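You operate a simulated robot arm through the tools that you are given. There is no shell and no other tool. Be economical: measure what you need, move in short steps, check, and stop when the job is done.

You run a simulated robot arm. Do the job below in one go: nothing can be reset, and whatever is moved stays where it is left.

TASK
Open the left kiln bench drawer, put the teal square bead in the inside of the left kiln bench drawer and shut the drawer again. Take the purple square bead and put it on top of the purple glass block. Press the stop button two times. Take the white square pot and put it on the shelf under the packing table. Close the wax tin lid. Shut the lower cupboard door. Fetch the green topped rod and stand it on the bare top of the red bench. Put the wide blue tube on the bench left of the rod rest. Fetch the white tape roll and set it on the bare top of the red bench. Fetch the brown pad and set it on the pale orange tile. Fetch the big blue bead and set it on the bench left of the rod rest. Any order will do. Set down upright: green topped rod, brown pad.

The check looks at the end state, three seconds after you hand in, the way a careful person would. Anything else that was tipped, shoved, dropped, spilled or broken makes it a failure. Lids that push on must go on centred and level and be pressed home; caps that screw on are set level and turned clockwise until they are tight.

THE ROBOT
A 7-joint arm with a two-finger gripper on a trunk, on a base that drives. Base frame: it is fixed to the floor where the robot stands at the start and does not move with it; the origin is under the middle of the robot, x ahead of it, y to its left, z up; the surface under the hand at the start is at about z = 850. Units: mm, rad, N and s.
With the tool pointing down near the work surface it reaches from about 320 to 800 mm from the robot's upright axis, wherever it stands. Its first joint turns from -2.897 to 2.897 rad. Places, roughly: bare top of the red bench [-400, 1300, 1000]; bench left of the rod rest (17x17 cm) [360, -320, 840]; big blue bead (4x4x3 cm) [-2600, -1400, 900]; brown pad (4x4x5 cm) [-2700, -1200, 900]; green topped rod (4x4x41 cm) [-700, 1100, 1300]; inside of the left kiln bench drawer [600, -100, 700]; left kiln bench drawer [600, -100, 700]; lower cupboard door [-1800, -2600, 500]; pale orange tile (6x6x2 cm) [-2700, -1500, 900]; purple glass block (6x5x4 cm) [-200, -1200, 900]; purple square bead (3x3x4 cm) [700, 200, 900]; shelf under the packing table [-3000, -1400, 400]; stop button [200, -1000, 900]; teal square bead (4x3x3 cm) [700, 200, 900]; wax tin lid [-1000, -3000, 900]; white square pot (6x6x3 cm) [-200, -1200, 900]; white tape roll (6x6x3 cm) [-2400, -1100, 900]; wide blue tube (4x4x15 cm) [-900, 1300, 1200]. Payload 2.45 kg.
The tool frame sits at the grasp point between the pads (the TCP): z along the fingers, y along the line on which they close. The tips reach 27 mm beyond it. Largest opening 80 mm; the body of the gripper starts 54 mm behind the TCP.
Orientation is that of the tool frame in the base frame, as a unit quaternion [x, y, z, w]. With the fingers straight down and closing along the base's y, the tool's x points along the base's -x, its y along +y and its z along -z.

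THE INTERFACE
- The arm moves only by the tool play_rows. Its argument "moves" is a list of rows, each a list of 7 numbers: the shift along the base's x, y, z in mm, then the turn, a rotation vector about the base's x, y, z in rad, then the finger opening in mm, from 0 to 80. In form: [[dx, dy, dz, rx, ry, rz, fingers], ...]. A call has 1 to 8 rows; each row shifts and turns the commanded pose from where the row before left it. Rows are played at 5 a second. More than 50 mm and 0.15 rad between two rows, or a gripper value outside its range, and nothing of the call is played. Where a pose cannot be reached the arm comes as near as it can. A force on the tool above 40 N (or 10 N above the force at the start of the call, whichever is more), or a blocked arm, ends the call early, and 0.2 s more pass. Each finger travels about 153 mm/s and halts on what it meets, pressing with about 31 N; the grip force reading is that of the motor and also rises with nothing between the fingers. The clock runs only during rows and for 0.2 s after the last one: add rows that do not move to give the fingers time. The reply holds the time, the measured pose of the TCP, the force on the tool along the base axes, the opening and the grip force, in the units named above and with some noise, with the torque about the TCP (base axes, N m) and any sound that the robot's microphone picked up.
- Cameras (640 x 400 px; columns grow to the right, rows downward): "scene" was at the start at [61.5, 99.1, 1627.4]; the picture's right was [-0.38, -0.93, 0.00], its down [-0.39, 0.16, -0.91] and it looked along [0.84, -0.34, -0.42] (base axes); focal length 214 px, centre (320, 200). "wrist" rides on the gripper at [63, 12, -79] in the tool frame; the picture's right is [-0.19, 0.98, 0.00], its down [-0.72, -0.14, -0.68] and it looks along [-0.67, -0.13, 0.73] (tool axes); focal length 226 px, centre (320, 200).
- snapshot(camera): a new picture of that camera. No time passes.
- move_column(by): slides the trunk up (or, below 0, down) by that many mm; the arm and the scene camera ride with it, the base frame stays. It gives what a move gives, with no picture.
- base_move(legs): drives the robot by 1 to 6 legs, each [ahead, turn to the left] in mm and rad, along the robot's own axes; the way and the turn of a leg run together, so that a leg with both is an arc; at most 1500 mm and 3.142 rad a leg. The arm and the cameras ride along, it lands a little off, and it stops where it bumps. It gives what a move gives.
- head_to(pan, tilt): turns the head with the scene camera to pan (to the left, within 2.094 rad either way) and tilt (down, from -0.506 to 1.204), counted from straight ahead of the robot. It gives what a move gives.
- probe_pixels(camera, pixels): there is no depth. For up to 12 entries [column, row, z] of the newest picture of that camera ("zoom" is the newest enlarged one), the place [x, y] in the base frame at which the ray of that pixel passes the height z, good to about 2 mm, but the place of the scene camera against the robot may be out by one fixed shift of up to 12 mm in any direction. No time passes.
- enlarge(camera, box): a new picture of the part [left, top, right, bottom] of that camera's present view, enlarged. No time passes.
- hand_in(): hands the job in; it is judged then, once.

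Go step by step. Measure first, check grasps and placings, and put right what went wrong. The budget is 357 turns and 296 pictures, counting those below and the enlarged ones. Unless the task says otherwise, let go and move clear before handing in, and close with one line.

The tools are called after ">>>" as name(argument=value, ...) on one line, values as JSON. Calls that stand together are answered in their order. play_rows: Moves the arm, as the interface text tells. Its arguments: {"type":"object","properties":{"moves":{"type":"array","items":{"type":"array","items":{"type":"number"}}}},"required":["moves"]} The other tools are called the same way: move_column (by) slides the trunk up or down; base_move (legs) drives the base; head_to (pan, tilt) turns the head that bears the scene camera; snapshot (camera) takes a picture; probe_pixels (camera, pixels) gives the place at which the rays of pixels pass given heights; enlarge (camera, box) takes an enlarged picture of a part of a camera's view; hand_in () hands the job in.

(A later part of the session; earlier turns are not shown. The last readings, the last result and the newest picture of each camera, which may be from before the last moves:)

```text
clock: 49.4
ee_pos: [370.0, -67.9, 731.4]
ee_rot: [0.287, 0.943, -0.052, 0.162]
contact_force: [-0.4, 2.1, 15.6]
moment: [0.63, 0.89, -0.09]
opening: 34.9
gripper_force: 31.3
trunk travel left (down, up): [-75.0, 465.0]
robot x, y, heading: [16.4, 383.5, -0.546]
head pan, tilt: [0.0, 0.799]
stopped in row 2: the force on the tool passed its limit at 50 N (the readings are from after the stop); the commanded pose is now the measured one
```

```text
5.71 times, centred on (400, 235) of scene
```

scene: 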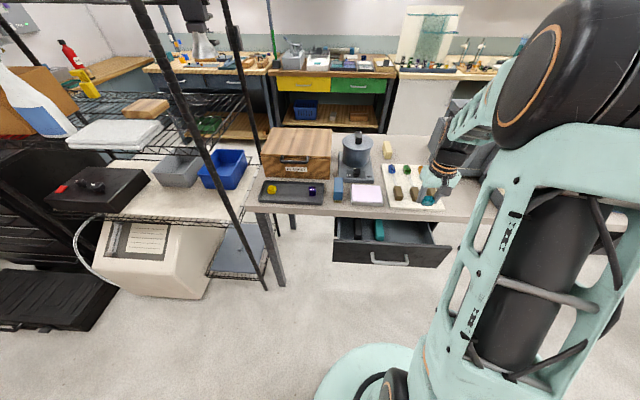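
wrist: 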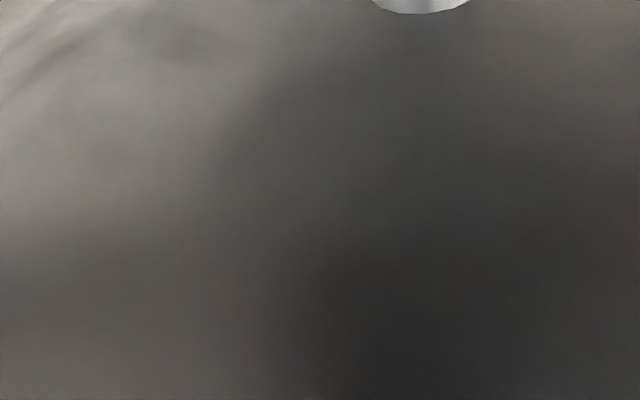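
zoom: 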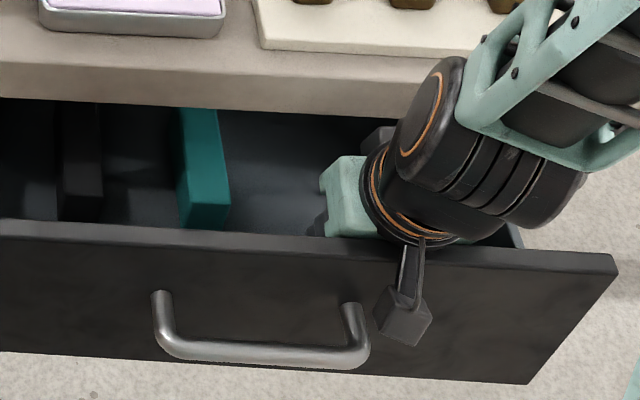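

Contact; the bead is at the drawer floor or just above. Raise 1 mm, release and withdraw.

>>> play_rows(moves=[[0, 0, 1, 0, 0, 0, 20], [0, 0, 0, 0, 0, 0, 50], [0, 0, 0, 0, 0, 0, 50], [0, 0, 15, 0, 0, 0, 50], [0, 0, 30, 0, 0, 0, 50], [0, 0, 45, 0, 0, 0, 50], [0, 0, 45, 0, 0, 0, 50], [0, 0, 45, 0, 0, 0, 50]])

>>> snapshot(camera="wrist")

>>> enlarge(camera="scene", box=[310, 180, 470, 290])

```text
clock: 51.2
ee_pos: [370.0, -64.5, 908.5]
ee_rot: [0.286, 0.943, -0.051, 0.162]
contact_force: [-0.3, 0.1, -0.7]
moment: [0.03, 0.01, 0.01]
opening: 50.1
gripper_force: 0.0
trunk travel left (down, up): [-75.0, 465.0]
robot x, y, heading: [21.1, 384.3, -0.543]
head pan, tilt: [0.0, 0.799]
```

```text
259 pictures are left
```

wrist: 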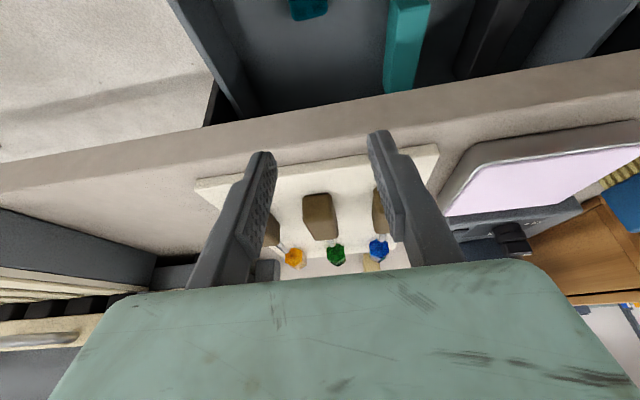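

```text
3.64 times, centred on (390, 235) of scene
```

zoom: 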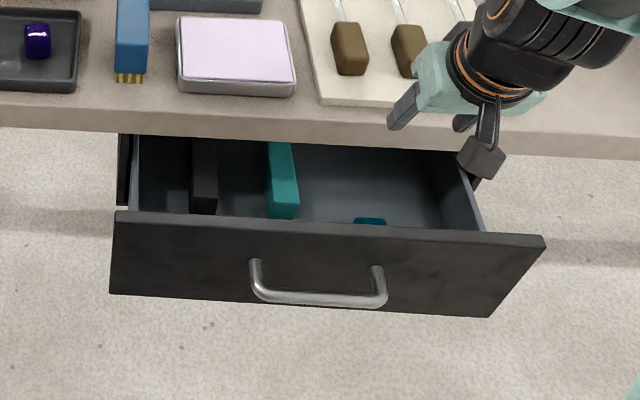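

The bead lies in the drawer. Now close the fingers, move in front of the handle bar and descend.

>>> play_rows(moves=[[-18, 36, 0, 0, 0, 0, 20], [-18, 36, 0, 0, 0, 0, 0], [-18, 36, 0, 0, 0, 0, 0], [-18, 38, 0, 0, 0, 0, 0], [0, 0, -40, 0, 0, 0, 0], [0, 0, -40, 0, 0, 0, 0], [0, 0, -40, 0, 0, 0, 0], [0, 0, -38, 0, 0, 0, 0]])

>>> snapshot(camera="wrist")

>>> snapshot(camera="scene")

```text
clock: 53.0
ee_pos: [299.0, 79.5, 752.7]
ee_rot: [0.287, 0.943, -0.051, 0.162]
contact_force: [0.3, -0.3, -0.2]
moment: [0.0, -0.06, -0.03]
opening: 0.1
gripper_force: 30.0
trunk travel left (down, up): [-75.0, 465.0]
robot x, y, heading: [18.2, 381.1, -0.543]
head pan, tilt: [0.0, 0.799]
```

```text
257 pictures are left
```

wrist: 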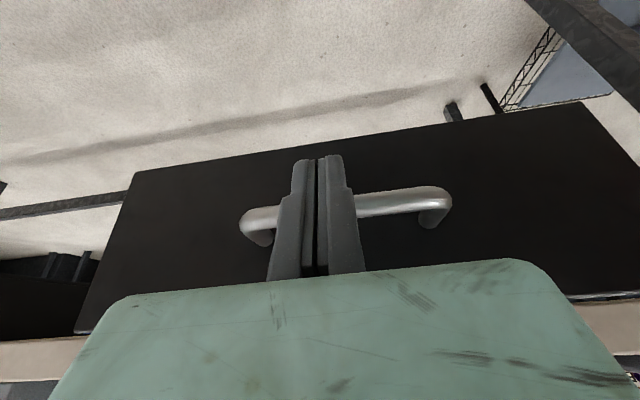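

```text
256 pictures are left
```

scene: 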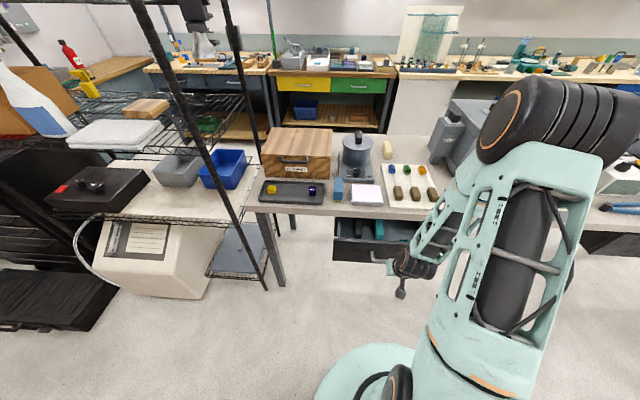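

Fingers are in front of the bar's middle. Push along n.

>>> play_rows(moves=[[16.5, -11.3, -3, 0, 0, 0, 0], [16.5, -11.3, 0, 0, 0, 0, 0], [16.5, -11.3, 0, 0, 0, 0, 0], [16.5, -11.3, 0, 0, 0, 0, 0], [16.5, -11.3, 0, 0, 0, 0, 0], [16.5, -11.3, 0, 0, 0, 0, 0]])

>>> play_rows(moves=[[8, -5.6, 0, 0, 0, 0, 0], [6, -4.2, 0, 0, 0, 0, 0], [6, -4.2, 0, 0, 0, 0, 0], [6, -4.2, 0, 0, 0, 0, 0]])

>>> snapshot(camera="scene")

```text
clock: 54.4
ee_pos: [397.5, 11.8, 749.5]
ee_rot: [0.287, 0.943, -0.05, 0.161]
contact_force: [-0.4, 0.2, -0.5]
moment: [0.04, 0.0, 0.02]
opening: 0.0
gripper_force: 30.5
trunk travel left (down, up): [-75.0, 465.0]
robot x, y, heading: [19.1, 379.7, -0.541]
head pan, tilt: [0.0, 0.799]
```

```text
clock: 55.0
ee_pos: [401.5, 9.2, 744.8]
ee_rot: [0.289, 0.944, -0.046, 0.151]
contact_force: [-2.5, 0.2, -12.7]
moment: [0.23, 0.21, -0.04]
opening: 0.2
gripper_force: 29.6
trunk travel left (down, up): [-75.0, 465.0]
robot x, y, heading: [19.0, 382.5, -0.544]
head pan, tilt: [0.0, 0.799]
stopped in row 2: the force on the tool passed its limit at 64 N (the readings are from after the stop); the commanded pose is now the measured one
```

```text
255 pictures are left
```

scene: 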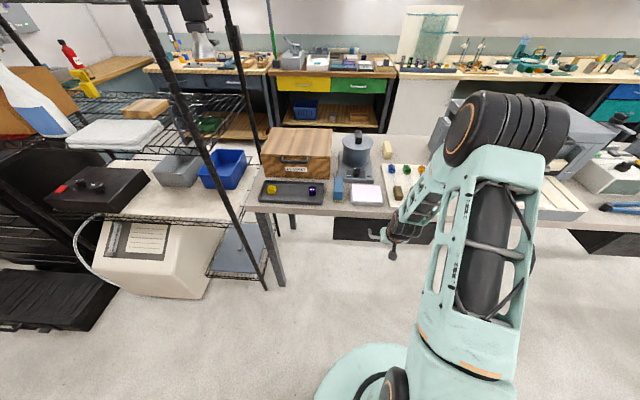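

>>> play_rows(moves=[[-16.5, 11.3, 0, 0, 0, 0, 0], [-30, 20, 20, 0, 0, 0, 0], [-20, 14, 45, 0, 0, 0, 0], [0, 0, 45, 0, 0, 0, 0], [0, 0, 45, 0, 0, 0, 0], [0, 0, 45, 0, 0, 0, 0]])

>>> enlarge(camera="scene", box=[310, 180, 470, 290])

>>> snapshot(camera="wrist")

```text
refused: row 3 steps farther than a row can; nothing moved
```

```text
3.64 times, centred on (390, 235) of scene
```

zoom: 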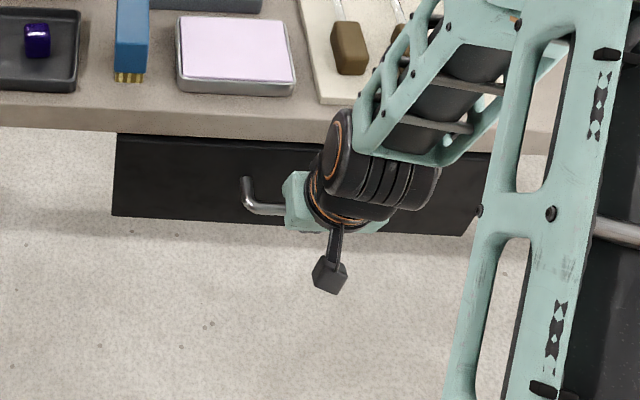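

```text
253 pictures are left
```

wrist: 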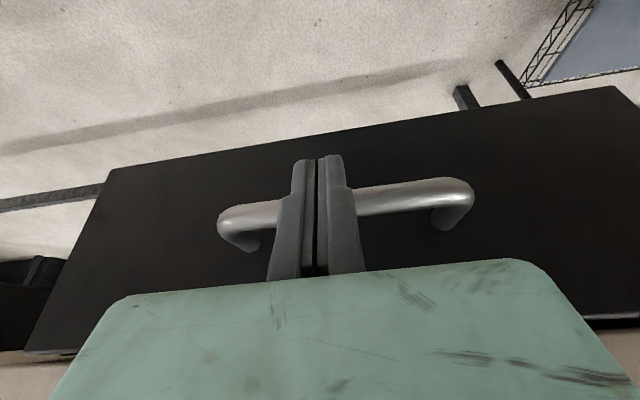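

The panel lines match the starting picture relative to the pink pad, so the drawer is shut. Retreat upward.

>>> play_rows(moves=[[-16.5, 11.3, 0, 0, 0, 0, 0], [-30, 20, 10, 0, 0, 0, 0], [0, 0, 45, 0, 0, 0, 40], [0, 0, 45, 0.066, 0.0965, 0, 60], [0, 0, 45, 0.066, 0.0965, 0, 80], [0, 0, 45, 0.066, 0.0965, 0, 80], [20, 10, 45, 0, 0, 0, 80]])

>>> snapshot(camera="wrist")

```text
refused: row 7 steps farther than a row can; nothing moved
```

```text
252 pictures are left
```

wrist: 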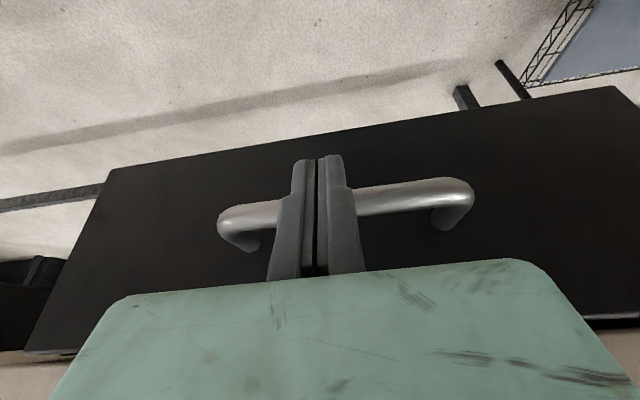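

Row 7 was too long; repeat with shorter steps.

>>> play_rows(moves=[[-16.5, 11.3, 0, 0, 0, 0, 0], [-30, 20, 10, 0, 0, 0, 0], [0, 0, 45, 0, 0, 0, 40], [0, 0, 45, 0.066, 0.0965, 0, 60], [0, 0, 45, 0.066, 0.0965, 0, 80], [0, 0, 45, 0.05, 0.0725, 0, 80], [0, 0, 45, 0, 0, 0, 80]])

>>> snapshot(camera="wrist")

```text
clock: 56.6
ee_pos: [353.6, 39.2, 984.3]
ee_rot: [0.292, 0.956, 0.001, 0.0]
contact_force: [1.0, -0.3, -0.9]
moment: [0.01, 0.0, 0.0]
opening: 80.2
gripper_force: 0.1
trunk travel left (down, up): [-75.0, 465.0]
robot x, y, heading: [21.1, 381.5, -0.545]
head pan, tilt: [0.0, 0.799]
```

```text
251 pictures are left
```

wrist: 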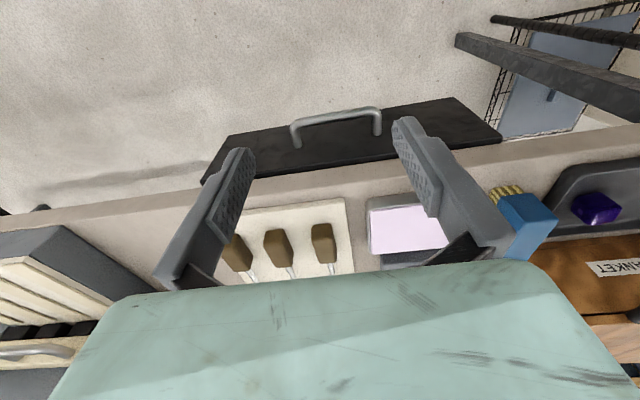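

>>> probe_pixels(camera="wrist", pixels=[[337, 113, 742], [300, 122, 742], [375, 108, 742], [596, 208, 870]])

>>> enlarge(camera="wrist", box=[200, 80, 520, 200])

```text
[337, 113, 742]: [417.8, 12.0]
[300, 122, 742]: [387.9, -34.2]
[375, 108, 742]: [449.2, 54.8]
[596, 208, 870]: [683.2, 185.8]
```

```text
2.00 times, centred on (360, 140) of wrist
```

zoom: 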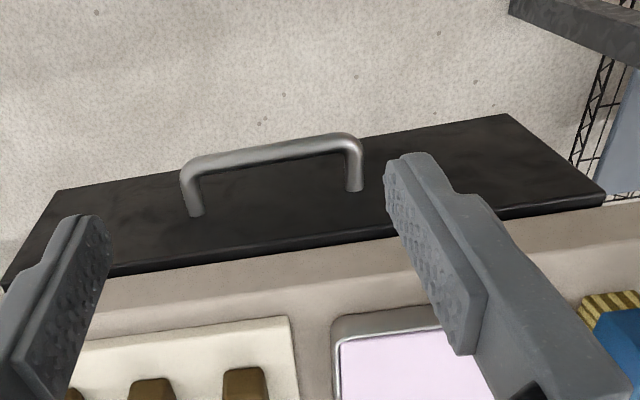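

The bar probes at n≈339 versus 350 when shut at start, so about 10 mm remains. I'll push again, with more tilt.

>>> play_rows(moves=[[0, 0, -45, -0.085, -0.124, 0, 40], [0, 0, -45, -0.085, -0.124, 0, 0], [0, 0, -45, -0.085, -0.124, 0, 0], [0, 0, -45, -0.085, -0.124, 0, 0], [0, 0, -40, 0, 0, 0, 0], [0, 0, -15, 0, 0, 0, 0], [0, 0, 0, 0, 0, 0, 0]])

>>> snapshot(camera="wrist")

```text
clock: 58.2
ee_pos: [354.7, 39.7, 746.2]
ee_rot: [0.277, 0.914, -0.088, 0.283]
contact_force: [0.1, 0.5, -0.5]
moment: [0.05, 0.01, -0.01]
opening: 0.0
gripper_force: 29.5
trunk travel left (down, up): [-75.0, 465.0]
robot x, y, heading: [17.6, 380.7, -0.543]
head pan, tilt: [0.0, 0.799]
```

```text
249 pictures are left
```

wrist: 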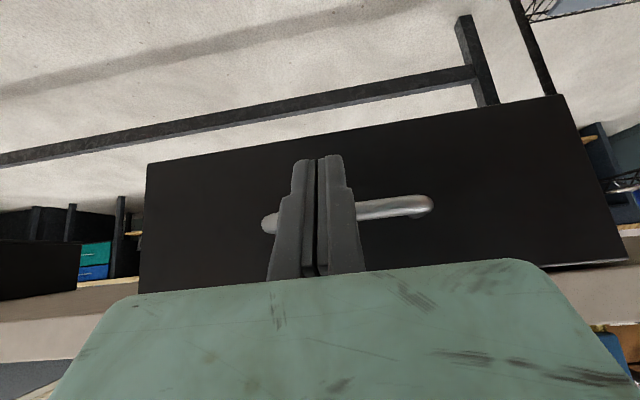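

>>> play_rows(moves=[[20, -13.7, 0, 0, 0, 0, 0], [16.5, -11.3, 0, 0, 0, 0, 0], [6.6, -4.5, 0, 0, 0, 0, 0], [5, -3.4, 0, 0, 0, 0, 0], [5, -3.4, 0, 0, 0, 0, 0], [5, -3.4, 0, 0, 0, 0, 0]])

>>> snapshot(camera="wrist")

```text
clock: 59.4
ee_pos: [403.2, 6.9, 741.6]
ee_rot: [0.281, 0.916, -0.083, 0.273]
contact_force: [-1.8, 0.9, -3.9]
moment: [0.04, -0.01, -0.02]
opening: 0.0
gripper_force: 30.1
trunk travel left (down, up): [-75.0, 465.0]
robot x, y, heading: [16.2, 382.2, -0.543]
head pan, tilt: [0.0, 0.799]
stopped in row 6: the force on the tool passed its limit at 50 N (the readings are from after the stop); the commanded pose is now the measured one
```

```text
248 pictures are left
```

wrist: 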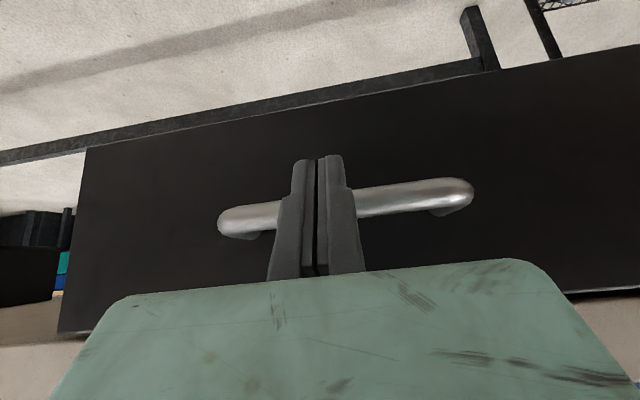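

>>> play_rows(moves=[[-16.5, 11.3, 0, 0, 0, 0, 0], [-30, 20, 10, 0, 0, 0, 0], [0, 0, 45, 0, 0, 0, 40], [0, 0, 45, 0.066, 0.0965, 0, 60], [0, 0, 45, 0.085, 0.124, 0, 80], [0, 0, 45, 0.085, 0.124, 0, 80], [0, 0, 45, 0.085, 0.124, 0, 80]])

>>> snapshot(camera="wrist")

>>> enlarge(camera="scene", box=[325, 205, 385, 245])

```text
clock: 61.0
ee_pos: [355.7, 37.5, 974.8]
ee_rot: [0.293, 0.956, -0.001, 0.007]
contact_force: [0.4, 0.7, 0.2]
moment: [0.03, 0.02, -0.02]
opening: 79.9
gripper_force: 0.1
trunk travel left (down, up): [-75.0, 465.0]
robot x, y, heading: [21.2, 379.9, -0.547]
head pan, tilt: [0.0, 0.799]
```

```text
247 pictures are left
```

wrist: 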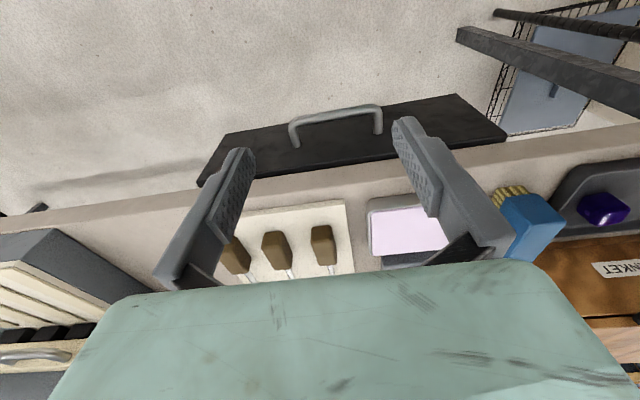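

```text
10.00 times, centred on (355, 225) of scene
```

zoom: 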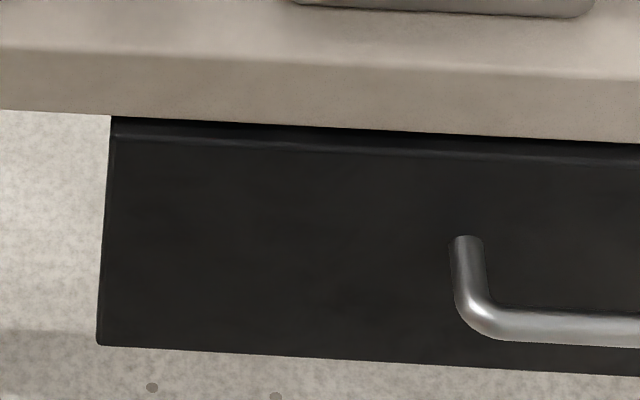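

>>> enlarge(camera="wrist", box=[240, 90, 400, 190])

>>> probe_pixels(camera="zoom", pixels=[[200, 310, 840], [200, 310, 850], [400, 290, 840], [230, 140, 742], [500, 70, 742]])

```text
4.00 times, centred on (320, 140) of wrist
```

zoom: 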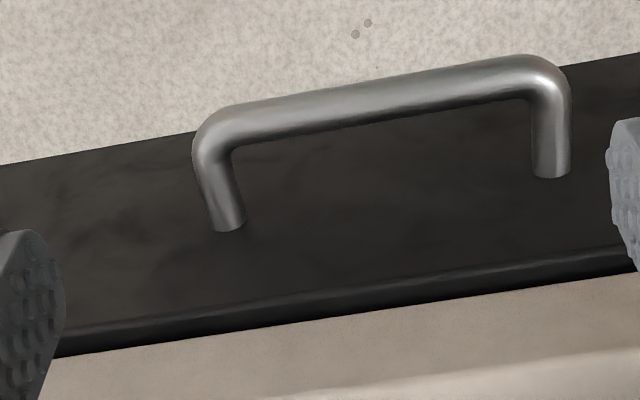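

```text
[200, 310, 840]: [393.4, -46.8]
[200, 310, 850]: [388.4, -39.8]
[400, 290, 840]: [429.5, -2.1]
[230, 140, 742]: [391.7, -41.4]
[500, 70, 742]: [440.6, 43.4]
```

By pixel comparison with the pre-opening picture (panel corner 333,239) the drawer is shut. Next, hover over the purple bead with the tool turned again.

>>> play_rows(moves=[[40, 17, 10, 0, 0, -0.147, 80], [40, 18, 0, 0, 0, -0.147, 80], [40, 18, 0, 0, 0, -0.147, 80], [40, 18, 0, 0, 0, -0.147, 80], [40, 18, 0, 0, 0, -0.147, 80], [40, 18, 0, 0, 0, -0.147, 80], [40, 18, 0, 0, 0, -0.147, 80], [40, 18, 0, 0, 0, -0.147, 80]])

>>> play_rows(moves=[[0, 0, 0, 0, 0, -0.147, 80], [0, 0, -20, 0, 0, -0.147, 80], [0, 0, -20, 0, 0, -0.1, 80], [0, 0, 0, 0, 0, 0, 80]])

>>> enlarge(camera="wrist", box=[220, 50, 420, 200])

```text
clock: 62.8
ee_pos: [677.3, 181.6, 988.3]
ee_rot: [0.775, 0.632, -0.005, 0.005]
contact_force: [-0.6, 0.1, -0.4]
moment: [0.02, -0.02, 0.02]
opening: 79.9
gripper_force: 0.1
trunk travel left (down, up): [-75.0, 465.0]
robot x, y, heading: [16.5, 383.1, -0.543]
head pan, tilt: [0.0, 0.799]
```

```text
clock: 63.8
ee_pos: [678.0, 181.6, 947.7]
ee_rot: [0.883, 0.469, -0.005, 0.005]
contact_force: [0.0, 0.3, -0.9]
moment: [0.05, 0.01, 0.0]
opening: 79.9
gripper_force: 0.0
trunk travel left (down, up): [-75.0, 465.0]
robot x, y, heading: [17.9, 382.9, -0.549]
head pan, tilt: [0.0, 0.799]
```

```text
2.67 times, centred on (320, 125) of wrist
```

zoom: 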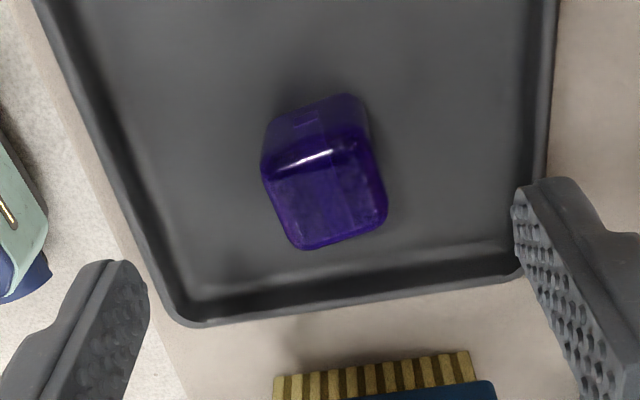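

>>> probe_pixels(camera="zoom", pixels=[[266, 178, 895], [370, 145, 895], [386, 215, 895], [300, 248, 895], [325, 198, 895], [325, 198, 890], [265, 150, 862], [362, 108, 862]])

```text
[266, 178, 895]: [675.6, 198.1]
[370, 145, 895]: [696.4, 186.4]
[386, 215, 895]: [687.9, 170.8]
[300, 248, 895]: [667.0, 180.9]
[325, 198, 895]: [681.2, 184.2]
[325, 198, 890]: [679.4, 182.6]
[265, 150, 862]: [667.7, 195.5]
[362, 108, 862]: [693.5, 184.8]
```

>>> play_rows(moves=[[3, 2, -20, 0, 0, 0.11, 60], [0, 0, -20, 0, 0, 0, 60], [0, 0, -15, 0, 0, 0, 60], [0, 0, 0, 0, 0, 0, 60], [0, 0, 0, 0, 0, 0, 15], [0, 0, 0, 0, 0, 0, 15], [0, 0, 0, 0, 0, 0, 15]])

>>> play_rows(moves=[[0, 0, 20, 0, 0, 0, 15], [0, 0, 45, 0, 0, 0, 15], [0, 0, 45, 0, 0, 0, 15], [0, 0, 45, 0, 0, 0, 15], [0, 0, 0, 0, 0, 0, 15]])

>>> snapshot(camera="wrist")

```text
clock: 65.4
ee_pos: [680.1, 183.5, 891.2]
ee_rot: [0.856, 0.518, -0.005, 0.005]
contact_force: [0.5, 0.6, 0.2]
moment: [0.0, -0.03, 0.01]
opening: 27.1
gripper_force: 30.7
trunk travel left (down, up): [-75.0, 465.0]
robot x, y, heading: [18.9, 381.8, -0.544]
head pan, tilt: [0.0, 0.799]
```

```text
clock: 66.6
ee_pos: [678.9, 183.8, 1048.3]
ee_rot: [0.856, 0.517, -0.007, 0.004]
contact_force: [0.0, 0.3, -0.7]
moment: [-0.01, -0.05, 0.02]
opening: 27.1
gripper_force: 30.7
trunk travel left (down, up): [-75.0, 465.0]
robot x, y, heading: [19.4, 379.3, -0.546]
head pan, tilt: [0.0, 0.799]
```

```text
243 pictures are left
```

wrist: 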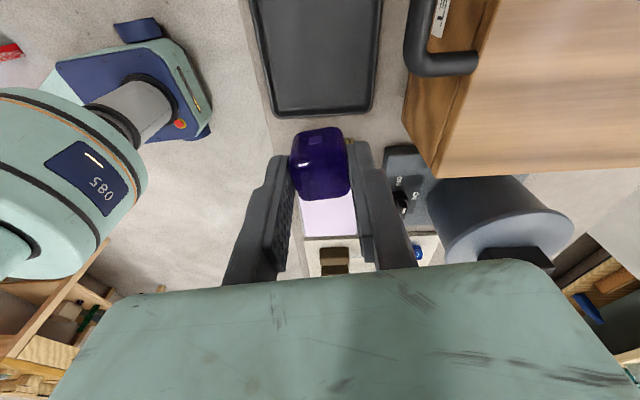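

Purple bead held (27 mm). Retract and raise the arm before driving along the bench.

>>> play_rows(moves=[[-45, -3, 20, 0, 0, 0, 15], [-45, -3, 20, 0, 0, 0, 15], [-45, -4, 20, 0, 0, 0, 15], [-45, -4, 20, 0, 0, 0, 15], [-45, -4, 20, 0, 0, 0, 15], [-45, -4, 20, 0, 0, 0, 15], [-45, -4, 20, 0, 0, 0, 15], [-20, -4, 20, 0, 0, 0, 15]])

>>> head_to(pan=-1.2, tilt=0.6)

>>> snapshot(camera="scene")

```text
clock: 68.5
ee_pos: [367.3, 142.2, 1144.4]
ee_rot: [0.855, 0.511, -0.058, -0.059]
contact_force: [0.9, -0.2, -0.3]
moment: [-0.01, 0.07, 0.01]
opening: 27.0
gripper_force: 31.1
trunk travel left (down, up): [-75.0, 465.0]
robot x, y, heading: [16.1, 378.1, -0.545]
head pan, tilt: [0.0, 0.799]
stopped in row 8: the arm was blocked; the commanded pose is now the measured one
```

```text
clock: 69.8
ee_pos: [366.6, 144.7, 1147.2]
ee_rot: [0.855, 0.513, -0.055, -0.055]
contact_force: [0.1, 0.0, -0.5]
moment: [0.01, -0.02, -0.03]
opening: 26.7
gripper_force: 31.4
trunk travel left (down, up): [-75.0, 465.0]
robot x, y, heading: [20.1, 382.4, -0.544]
head pan, tilt: [-1.201, 0.6]
```

```text
242 pictures are left
```

scene: 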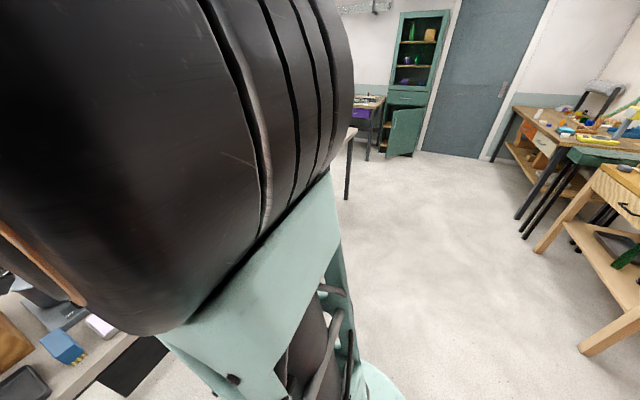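

>>> move_column(by=150)

>>> base_move(legs=[[0, -1.626], [1200, 0], [0, 1.57]])

>>> head_to(pan=-0.5, tilt=0.8)

>>> snapshot(camera="scene")

>>> snapshot(camera="wrist")

```text
clock: 71.6
ee_pos: [366.7, 143.4, 1298.7]
ee_rot: [0.856, 0.512, -0.054, -0.054]
contact_force: [-0.2, -0.2, 0.3]
moment: [0.01, 0.01, 0.03]
opening: 27.0
gripper_force: 30.9
trunk travel left (down, up): [-225.0, 315.0]
robot x, y, heading: [18.4, 380.8, -0.548]
head pan, tilt: [-1.201, 0.6]
```

```text
clock: 85.6
ee_pos: [-283.4, -842.4, 1297.6]
ee_rot: [0.857, 0.509, -0.053, -0.055]
contact_force: [-0.2, -0.6, -1.0]
moment: [0.02, 0.0, 0.0]
opening: 27.0
gripper_force: 31.2
trunk travel left (down, up): [-225.0, 315.0]
robot x, y, heading: [-630.9, -601.5, -0.55]
head pan, tilt: [-1.201, 0.6]
```

```text
clock: 86.7
ee_pos: [-284.5, -841.7, 1298.1]
ee_rot: [0.857, 0.509, -0.055, -0.057]
contact_force: [-0.6, 0.5, -1.6]
moment: [0.0, -0.01, 0.0]
opening: 26.9
gripper_force: 30.8
trunk travel left (down, up): [-225.0, 315.0]
robot x, y, heading: [-627.3, -600.0, -0.549]
head pan, tilt: [-0.499, 0.799]
```

```text
241 pictures are left
```

scene: 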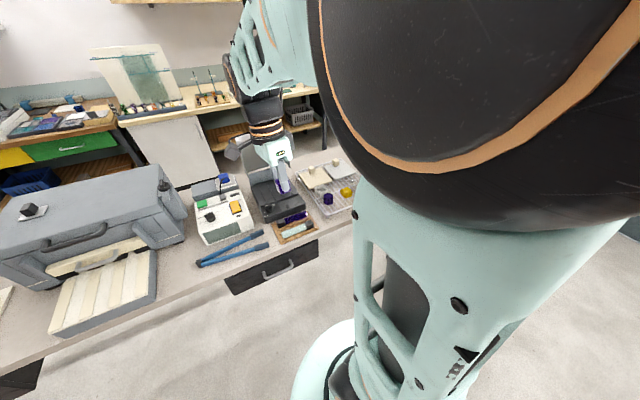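

```text
240 pictures are left
```

wrist: 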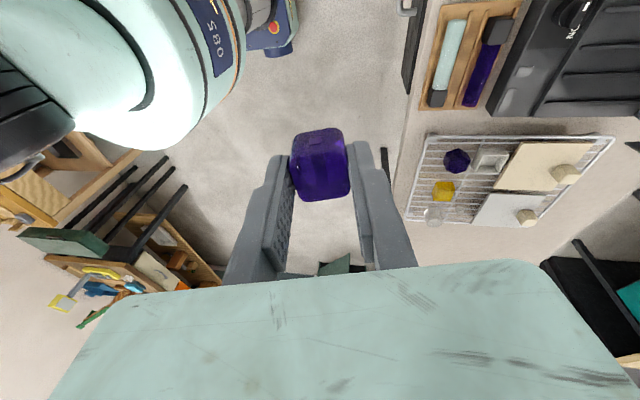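

>>> enlarge(camera="wrist", box=[390, 110, 640, 260])

>>> enlarge(camera="scene", box=[180, 140, 370, 290])

>>> probe_pixels(camera="wrist", pixels=[[457, 160, 890], [490, 162, 880], [443, 190, 890], [433, 212, 890], [540, 165, 870]])

>>> probe_pixels(camera="scene", pixels=[[327, 199, 890], [346, 192, 890], [224, 178, 930], [237, 208, 930], [200, 203, 930], [310, 177, 880], [275, 190, 900], [336, 169, 870]])

```text
2.56 times, centred on (515, 185) of wrist
```

zoom: 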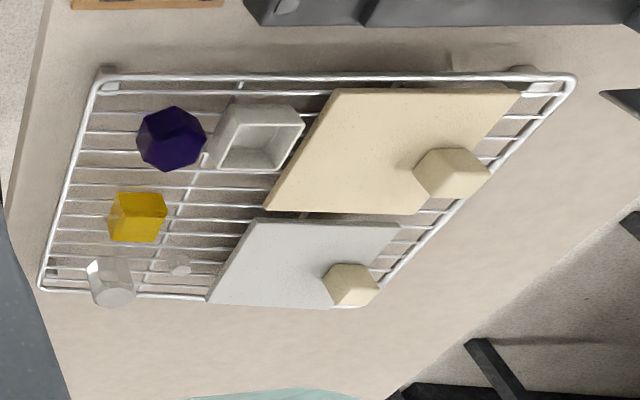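

```text
2.67 times, centred on (275, 215) of scene
```

zoom: 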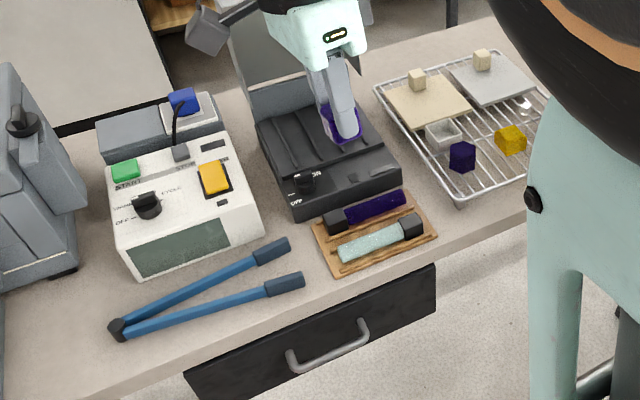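

```text
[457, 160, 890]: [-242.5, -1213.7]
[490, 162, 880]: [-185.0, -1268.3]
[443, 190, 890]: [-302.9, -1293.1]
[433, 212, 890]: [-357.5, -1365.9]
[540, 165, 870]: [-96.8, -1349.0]
```

```text
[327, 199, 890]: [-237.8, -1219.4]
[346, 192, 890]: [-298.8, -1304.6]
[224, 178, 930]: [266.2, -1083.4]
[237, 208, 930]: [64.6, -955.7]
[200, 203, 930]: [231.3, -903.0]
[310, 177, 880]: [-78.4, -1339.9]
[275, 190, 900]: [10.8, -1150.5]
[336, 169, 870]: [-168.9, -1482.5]
```

>>> enlarge(camera="scene", box=[190, 165, 255, 245])

```text
5.00 times, centred on (222, 205) of scene
```

zoom: 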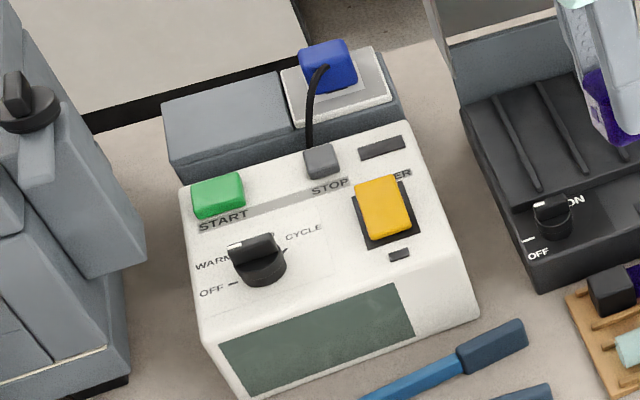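

Stop is the grey button above its "STOP" label (zoom (320,160)); the purple block is at about (-242,-1214) and the pot at (-185,-1268). Drive 200 mm closer.

>>> base_move(legs=[[200, -0.05]])

>>> play_rows(moves=[[0, -40, 0, 0, 0, 0, 15], [0, -40, 0, 0, 0, 0, 15], [0, -40, 0, 0, 0, 0, 15], [-20, -40, 0, 0, 0, 0, 15], [-20, -40, 0, 0, 0, 0, 15], [-20, -40, -20, 0, 0, 0, 15], [0, 0, -40, 0, 0, 0, 15], [0, 0, -40, 0, 0, 0, 15]])

>>> snapshot(camera="wrist")

```text
clock: 88.3
ee_pos: [-128.4, -966.2, 1297.7]
ee_rot: [0.869, 0.488, -0.053, -0.057]
contact_force: [1.1, 0.2, -0.3]
moment: [0.03, 0.0, 0.0]
opening: 27.2
gripper_force: 31.4
trunk travel left (down, up): [-225.0, 315.0]
robot x, y, heading: [-465.9, -708.6, -0.597]
head pan, tilt: [-0.499, 0.799]
```

```text
clock: 90.1
ee_pos: [-187.1, -1203.7, 1197.0]
ee_rot: [0.869, 0.489, -0.052, -0.057]
contact_force: [-0.4, 0.0, -0.5]
moment: [-0.01, -0.01, -0.02]
opening: 27.2
gripper_force: 30.6
trunk travel left (down, up): [-225.0, 315.0]
robot x, y, heading: [-461.5, -709.7, -0.6]
head pan, tilt: [-0.499, 0.799]
```

```text
236 pictures are left
```

wrist: 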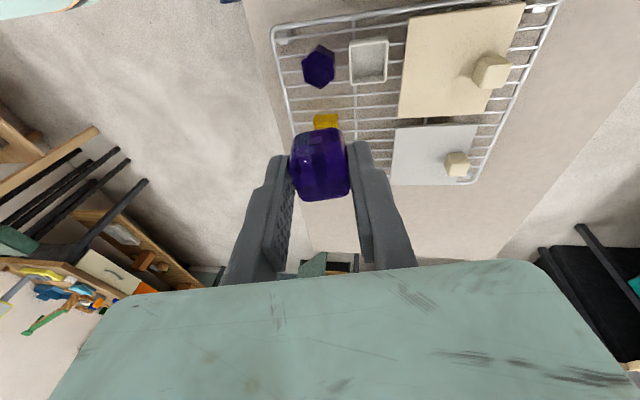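

Level the tool (tilt 0.15) and hover over the block.

>>> play_rows(moves=[[-28, -5, -20, -0.024, -0.073, 0, 15], [-28, -5, -20, -0.024, -0.073, 0, 15], [0, 0, -40, 0, 0, 0, 15], [0, 0, -40, 0, 0, 0, 15], [0, 0, 0, 0, 0, 0, 15]])

>>> snapshot(camera="wrist")

>>> enlarge(camera="wrist", box=[240, 40, 440, 200])

```text
clock: 91.3
ee_pos: [-246.2, -1216.2, 1078.3]
ee_rot: [0.872, 0.49, 0.0, 0.0]
contact_force: [0.1, -0.6, 0.1]
moment: [-0.01, 0.01, -0.01]
opening: 26.9
gripper_force: 30.6
trunk travel left (down, up): [-225.0, 315.0]
robot x, y, heading: [-462.6, -709.0, -0.594]
head pan, tilt: [-0.499, 0.799]
```

```text
235 pictures are left
```

wrist: 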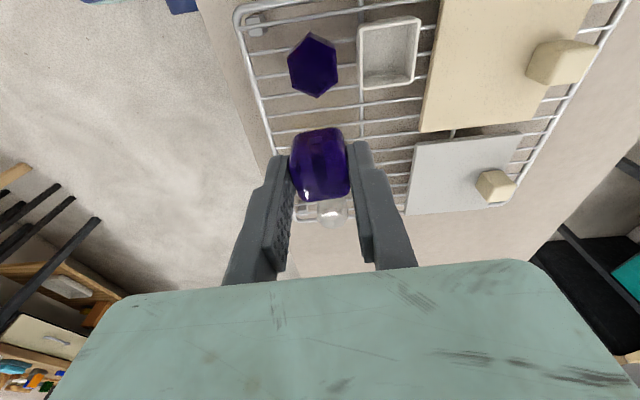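

```text
2.50 times, centred on (340, 120) of wrist
```

zoom: 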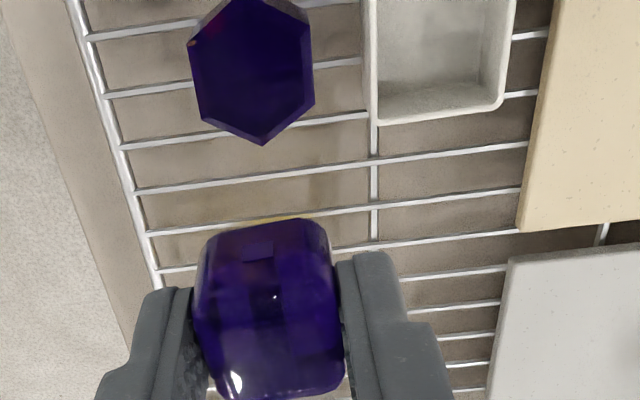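

>>> probe_pixels(camera="zoom", pixels=[[250, 70, 880], [250, 70, 900], [250, 70, 920], [262, 145, 880], [262, 145, 900], [262, 145, 920], [374, 122, 870], [374, 122, 890], [190, 45, 900], [315, 100, 900]])

>>> play_rows(moves=[[0, 0, -40, 0, 0, 0, 15], [18, 26, -20, 0, 0, 0, 15], [18, 26, 0, 0, 0, 0, 15], [0, 0, 0, 0, 0, 0, 15]])

>>> snapshot(camera="wrist")

```text
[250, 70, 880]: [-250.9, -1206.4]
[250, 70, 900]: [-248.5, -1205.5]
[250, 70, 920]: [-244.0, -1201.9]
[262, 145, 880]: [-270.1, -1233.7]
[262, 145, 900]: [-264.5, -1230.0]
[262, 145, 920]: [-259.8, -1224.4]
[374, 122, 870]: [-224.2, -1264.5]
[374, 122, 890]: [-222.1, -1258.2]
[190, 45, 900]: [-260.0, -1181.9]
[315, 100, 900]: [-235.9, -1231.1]
```

```text
clock: 92.3
ee_pos: [-210.2, -1165.4, 1017.3]
ee_rot: [0.872, 0.489, -0.001, 0.0]
contact_force: [0.1, -0.3, -0.3]
moment: [-0.02, -0.03, -0.03]
opening: 27.0
gripper_force: 31.2
trunk travel left (down, up): [-225.0, 315.0]
robot x, y, heading: [-463.7, -708.5, -0.597]
head pan, tilt: [-0.499, 0.799]
```

```text
233 pictures are left
```

wrist: 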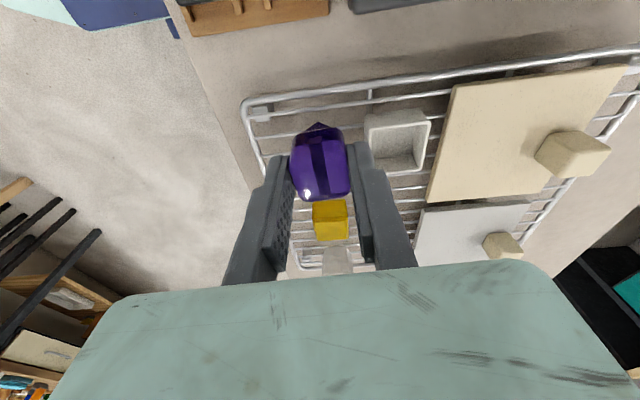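

>>> play_rows(moves=[[-18, -26, 0, 0, 0, 0, 15], [-20, -28, 0, 0, 0, 0, 15], [0, 0, 0, 0, 0, 0, 15]])

>>> enlarge(camera="wrist", box=[240, 0, 440, 160])

```text
clock: 93.1
ee_pos: [-247.7, -1218.2, 1017.4]
ee_rot: [0.872, 0.49, -0.001, -0.001]
contact_force: [-0.1, 0.0, 0.5]
moment: [0.0, 0.0, -0.02]
opening: 26.8
gripper_force: 31.0
trunk travel left (down, up): [-225.0, 315.0]
robot x, y, heading: [-462.3, -707.0, -0.601]
head pan, tilt: [-0.499, 0.799]
```

```text
2.50 times, centred on (340, 80) of wrist
```

zoom: 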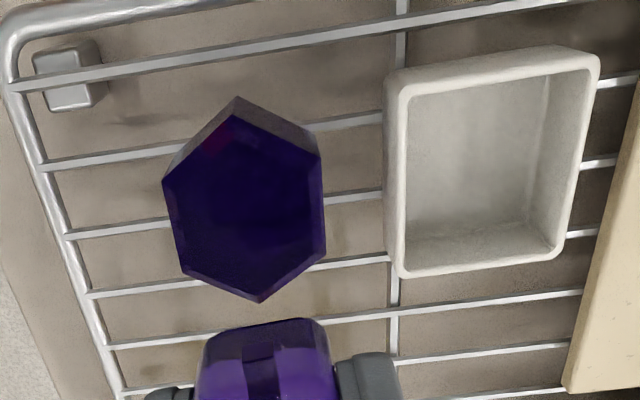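

>>> probe_pixels(camera="zoom", pixels=[[260, 300, 880], [260, 300, 890], [260, 300, 900], [260, 300, 910], [260, 300, 920], [165, 180, 900], [325, 255, 900], [165, 180, 880], [325, 255, 880], [250, 208, 890], [248, 208, 900], [396, 276, 880]])

```text
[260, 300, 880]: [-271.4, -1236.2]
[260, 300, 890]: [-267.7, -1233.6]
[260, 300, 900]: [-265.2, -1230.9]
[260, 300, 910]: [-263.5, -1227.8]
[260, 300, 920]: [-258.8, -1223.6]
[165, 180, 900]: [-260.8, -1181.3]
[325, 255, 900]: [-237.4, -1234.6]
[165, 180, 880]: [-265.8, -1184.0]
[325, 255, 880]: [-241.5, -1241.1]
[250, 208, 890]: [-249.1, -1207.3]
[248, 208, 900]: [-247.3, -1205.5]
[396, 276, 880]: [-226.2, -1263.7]
```

Block top is about z 905 with centre (-247,-1206). Move over it and lower to just above.

>>> play_rows(moves=[[0, 12, -20, 0, 0, 0, 15], [0, 0, -30, 0, 0, 0, 15], [0, 0, -19, 0, 0, 0, 15], [0, 0, 0, 0, 0, 0, 15]])

>>> snapshot(camera="wrist")

>>> enlarge(camera="scene", box=[260, 130, 400, 230])

```text
clock: 94.1
ee_pos: [-245.3, -1205.9, 951.7]
ee_rot: [0.872, 0.49, -0.001, 0.002]
contact_force: [1.7, -2.0, 24.2]
moment: [-0.07, 0.0, 0.02]
opening: 27.0
gripper_force: 31.2
trunk travel left (down, up): [-225.0, 315.0]
robot x, y, heading: [-463.8, -703.7, -0.598]
head pan, tilt: [-0.499, 0.799]
```

```text
231 pictures are left
```

wrist: 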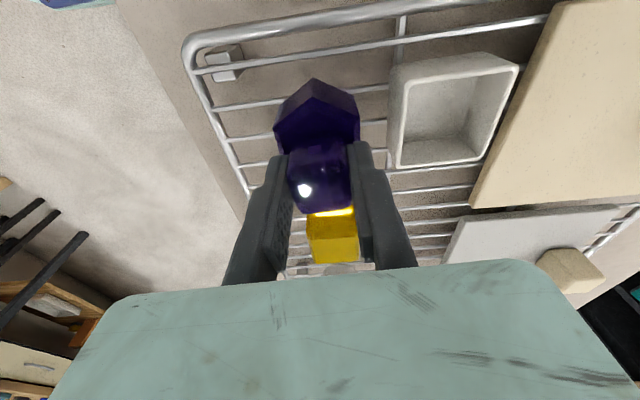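

```text
4.00 times, centred on (330, 180) of scene
```

zoom: 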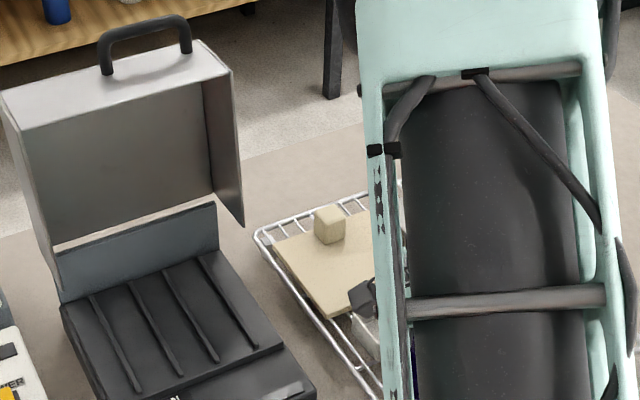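

Contact at TCP 951 (24 N): the bead is on the block, near its centre. Ease off, release and lift.

>>> play_rows(moves=[[0, 0, 2.5, 0, 0, 0, 15], [0, 0, 0, 0, 0, 0, 15], [0, 0, 0, 0, 0, 0, 45], [0, 0, 0, 0, 0, 0, 45], [0, 0, 10, 0, 0, 0, 45], [0, 0, 40, 0, 0, 0, 45], [0, 0, 40, 0, 0, 0, 45]])

>>> snapshot(camera="wrist")

```text
clock: 95.7
ee_pos: [-244.7, -1203.2, 1042.4]
ee_rot: [0.871, 0.491, -0.002, 0.0]
contact_force: [0.2, 0.7, 0.0]
moment: [0.0, 0.01, -0.02]
opening: 45.0
gripper_force: 0.0
trunk travel left (down, up): [-225.0, 315.0]
robot x, y, heading: [-462.7, -710.0, -0.594]
head pan, tilt: [-0.499, 0.799]
```

```text
229 pictures are left
```

wrist: 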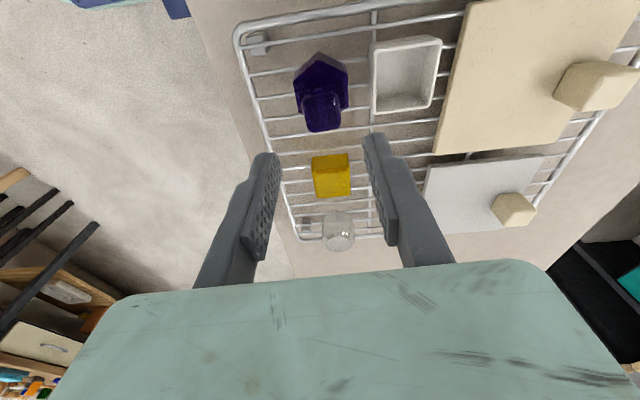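

>>> enlarge(camera="wrist", box=[270, 30, 370, 150])

>>> probe_pixels(camera="zoom", pixels=[[210, 160, 920], [390, 140, 920], [315, 260, 955], [315, 220, 955]])

```text
3.33 times, centred on (320, 90) of wrist
```

zoom: 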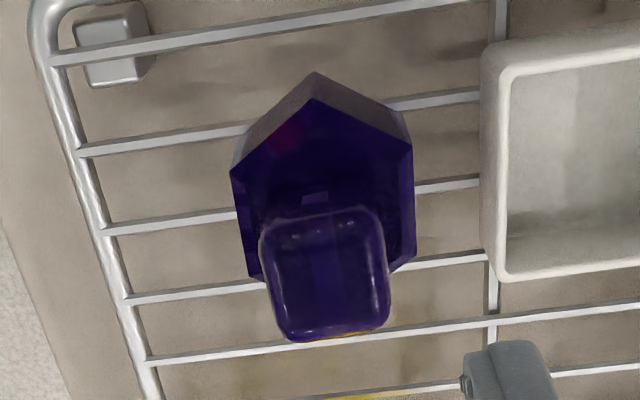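

```text
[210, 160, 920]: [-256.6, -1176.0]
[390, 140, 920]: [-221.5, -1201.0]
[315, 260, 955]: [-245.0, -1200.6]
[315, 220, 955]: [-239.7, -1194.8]
```

The bead stands on the block. Now go around toward the stop button, fingers closing and the tool turning so the camera looks ahead.

>>> play_rows(moves=[[-36, 25, 20, 0, 0, 0, 20], [-36, 25, 20, 0, 0, 0.1, 0], [-36, 25, 20, 0, 0, 0.147, 0], [26, 38, 0, 0, 0, 0.147, 0], [26, 38, 0, 0, 0, 0.147, 0], [26, 38, 0, 0, 0, 0.147, 0], [26, 38, 0, 0, 0, 0.147, 0], [26, 38, 0, 0, 0, 0.147, 0]])

>>> play_rows(moves=[[26, 38, 0, 0, 0, 0.147, 0], [26, 38, 0, 0, 0, 0.147, 0], [30, -20, 0, 0, 0, 0.147, 0], [30, -20, 0, 0, 0, 0.147, 0], [30, -20, 0, 0, 0, 0, 0], [0, 0, 0, 0, 0, 0, 0]])

>>> snapshot(camera="wrist")

>>> snapshot(camera="scene")

```text
clock: 97.5
ee_pos: [-222.5, -939.5, 1100.5]
ee_rot: [0.537, 0.843, -0.002, 0.001]
contact_force: [1.1, 0.4, 0.0]
moment: [0.01, 0.02, 0.04]
opening: 0.0
gripper_force: 29.7
trunk travel left (down, up): [-225.0, 315.0]
robot x, y, heading: [-461.5, -709.4, -0.597]
head pan, tilt: [-0.499, 0.799]
```

```text
clock: 98.9
ee_pos: [-81.4, -925.9, 1099.9]
ee_rot: [0.269, 0.963, -0.001, 0.001]
contact_force: [-0.4, 0.4, 0.5]
moment: [-0.02, 0.01, 0.02]
opening: 0.0
gripper_force: 29.5
trunk travel left (down, up): [-225.0, 315.0]
robot x, y, heading: [-465.4, -710.7, -0.606]
head pan, tilt: [-0.499, 0.799]
```

```text
227 pictures are left
```

wrist: 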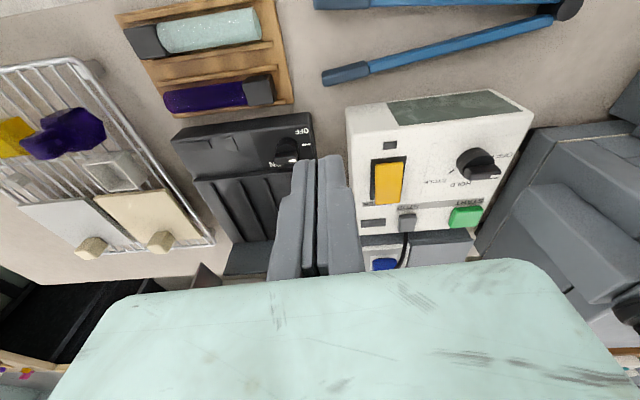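

```text
226 pictures are left
```

scene: 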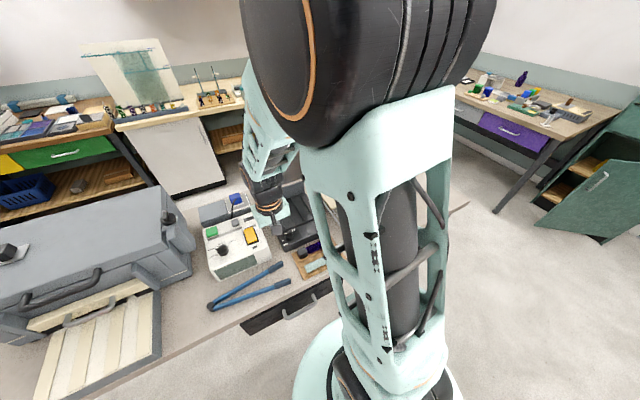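

>>> enlarge(camera="wrist", box=[340, 140, 500, 270])

>>> probe_pixels(camera="wrist", pixels=[[408, 220, 920], [408, 220, 940], [408, 220, 960], [466, 215, 940], [388, 180, 940]])

>>> probe_pixels(camera="scene", pixels=[[234, 221, 920], [234, 221, 940], [234, 221, 960], [212, 231, 940], [250, 236, 940]])

>>> enlarge(camera="scene", box=[195, 180, 285, 280])

```text
3.08 times, centred on (420, 205) of wrist
```

zoom: 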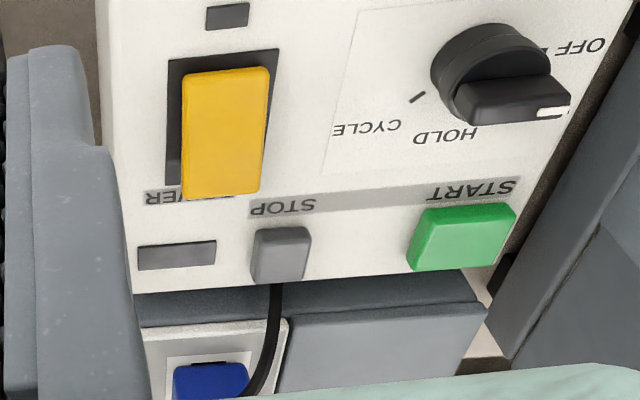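

```text
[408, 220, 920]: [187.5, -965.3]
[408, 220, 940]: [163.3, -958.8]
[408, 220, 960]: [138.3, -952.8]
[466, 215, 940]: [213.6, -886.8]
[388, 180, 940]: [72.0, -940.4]
```

```text
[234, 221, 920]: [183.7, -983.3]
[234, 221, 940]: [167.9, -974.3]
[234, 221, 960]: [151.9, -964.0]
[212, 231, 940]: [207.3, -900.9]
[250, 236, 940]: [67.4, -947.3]
```

```text
4.00 times, centred on (240, 230) of scene
```

zoom: 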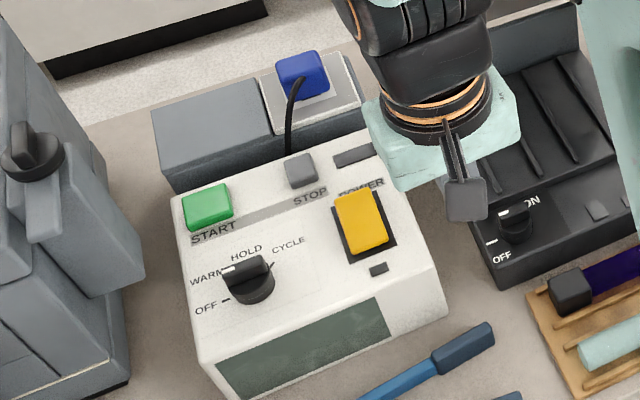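

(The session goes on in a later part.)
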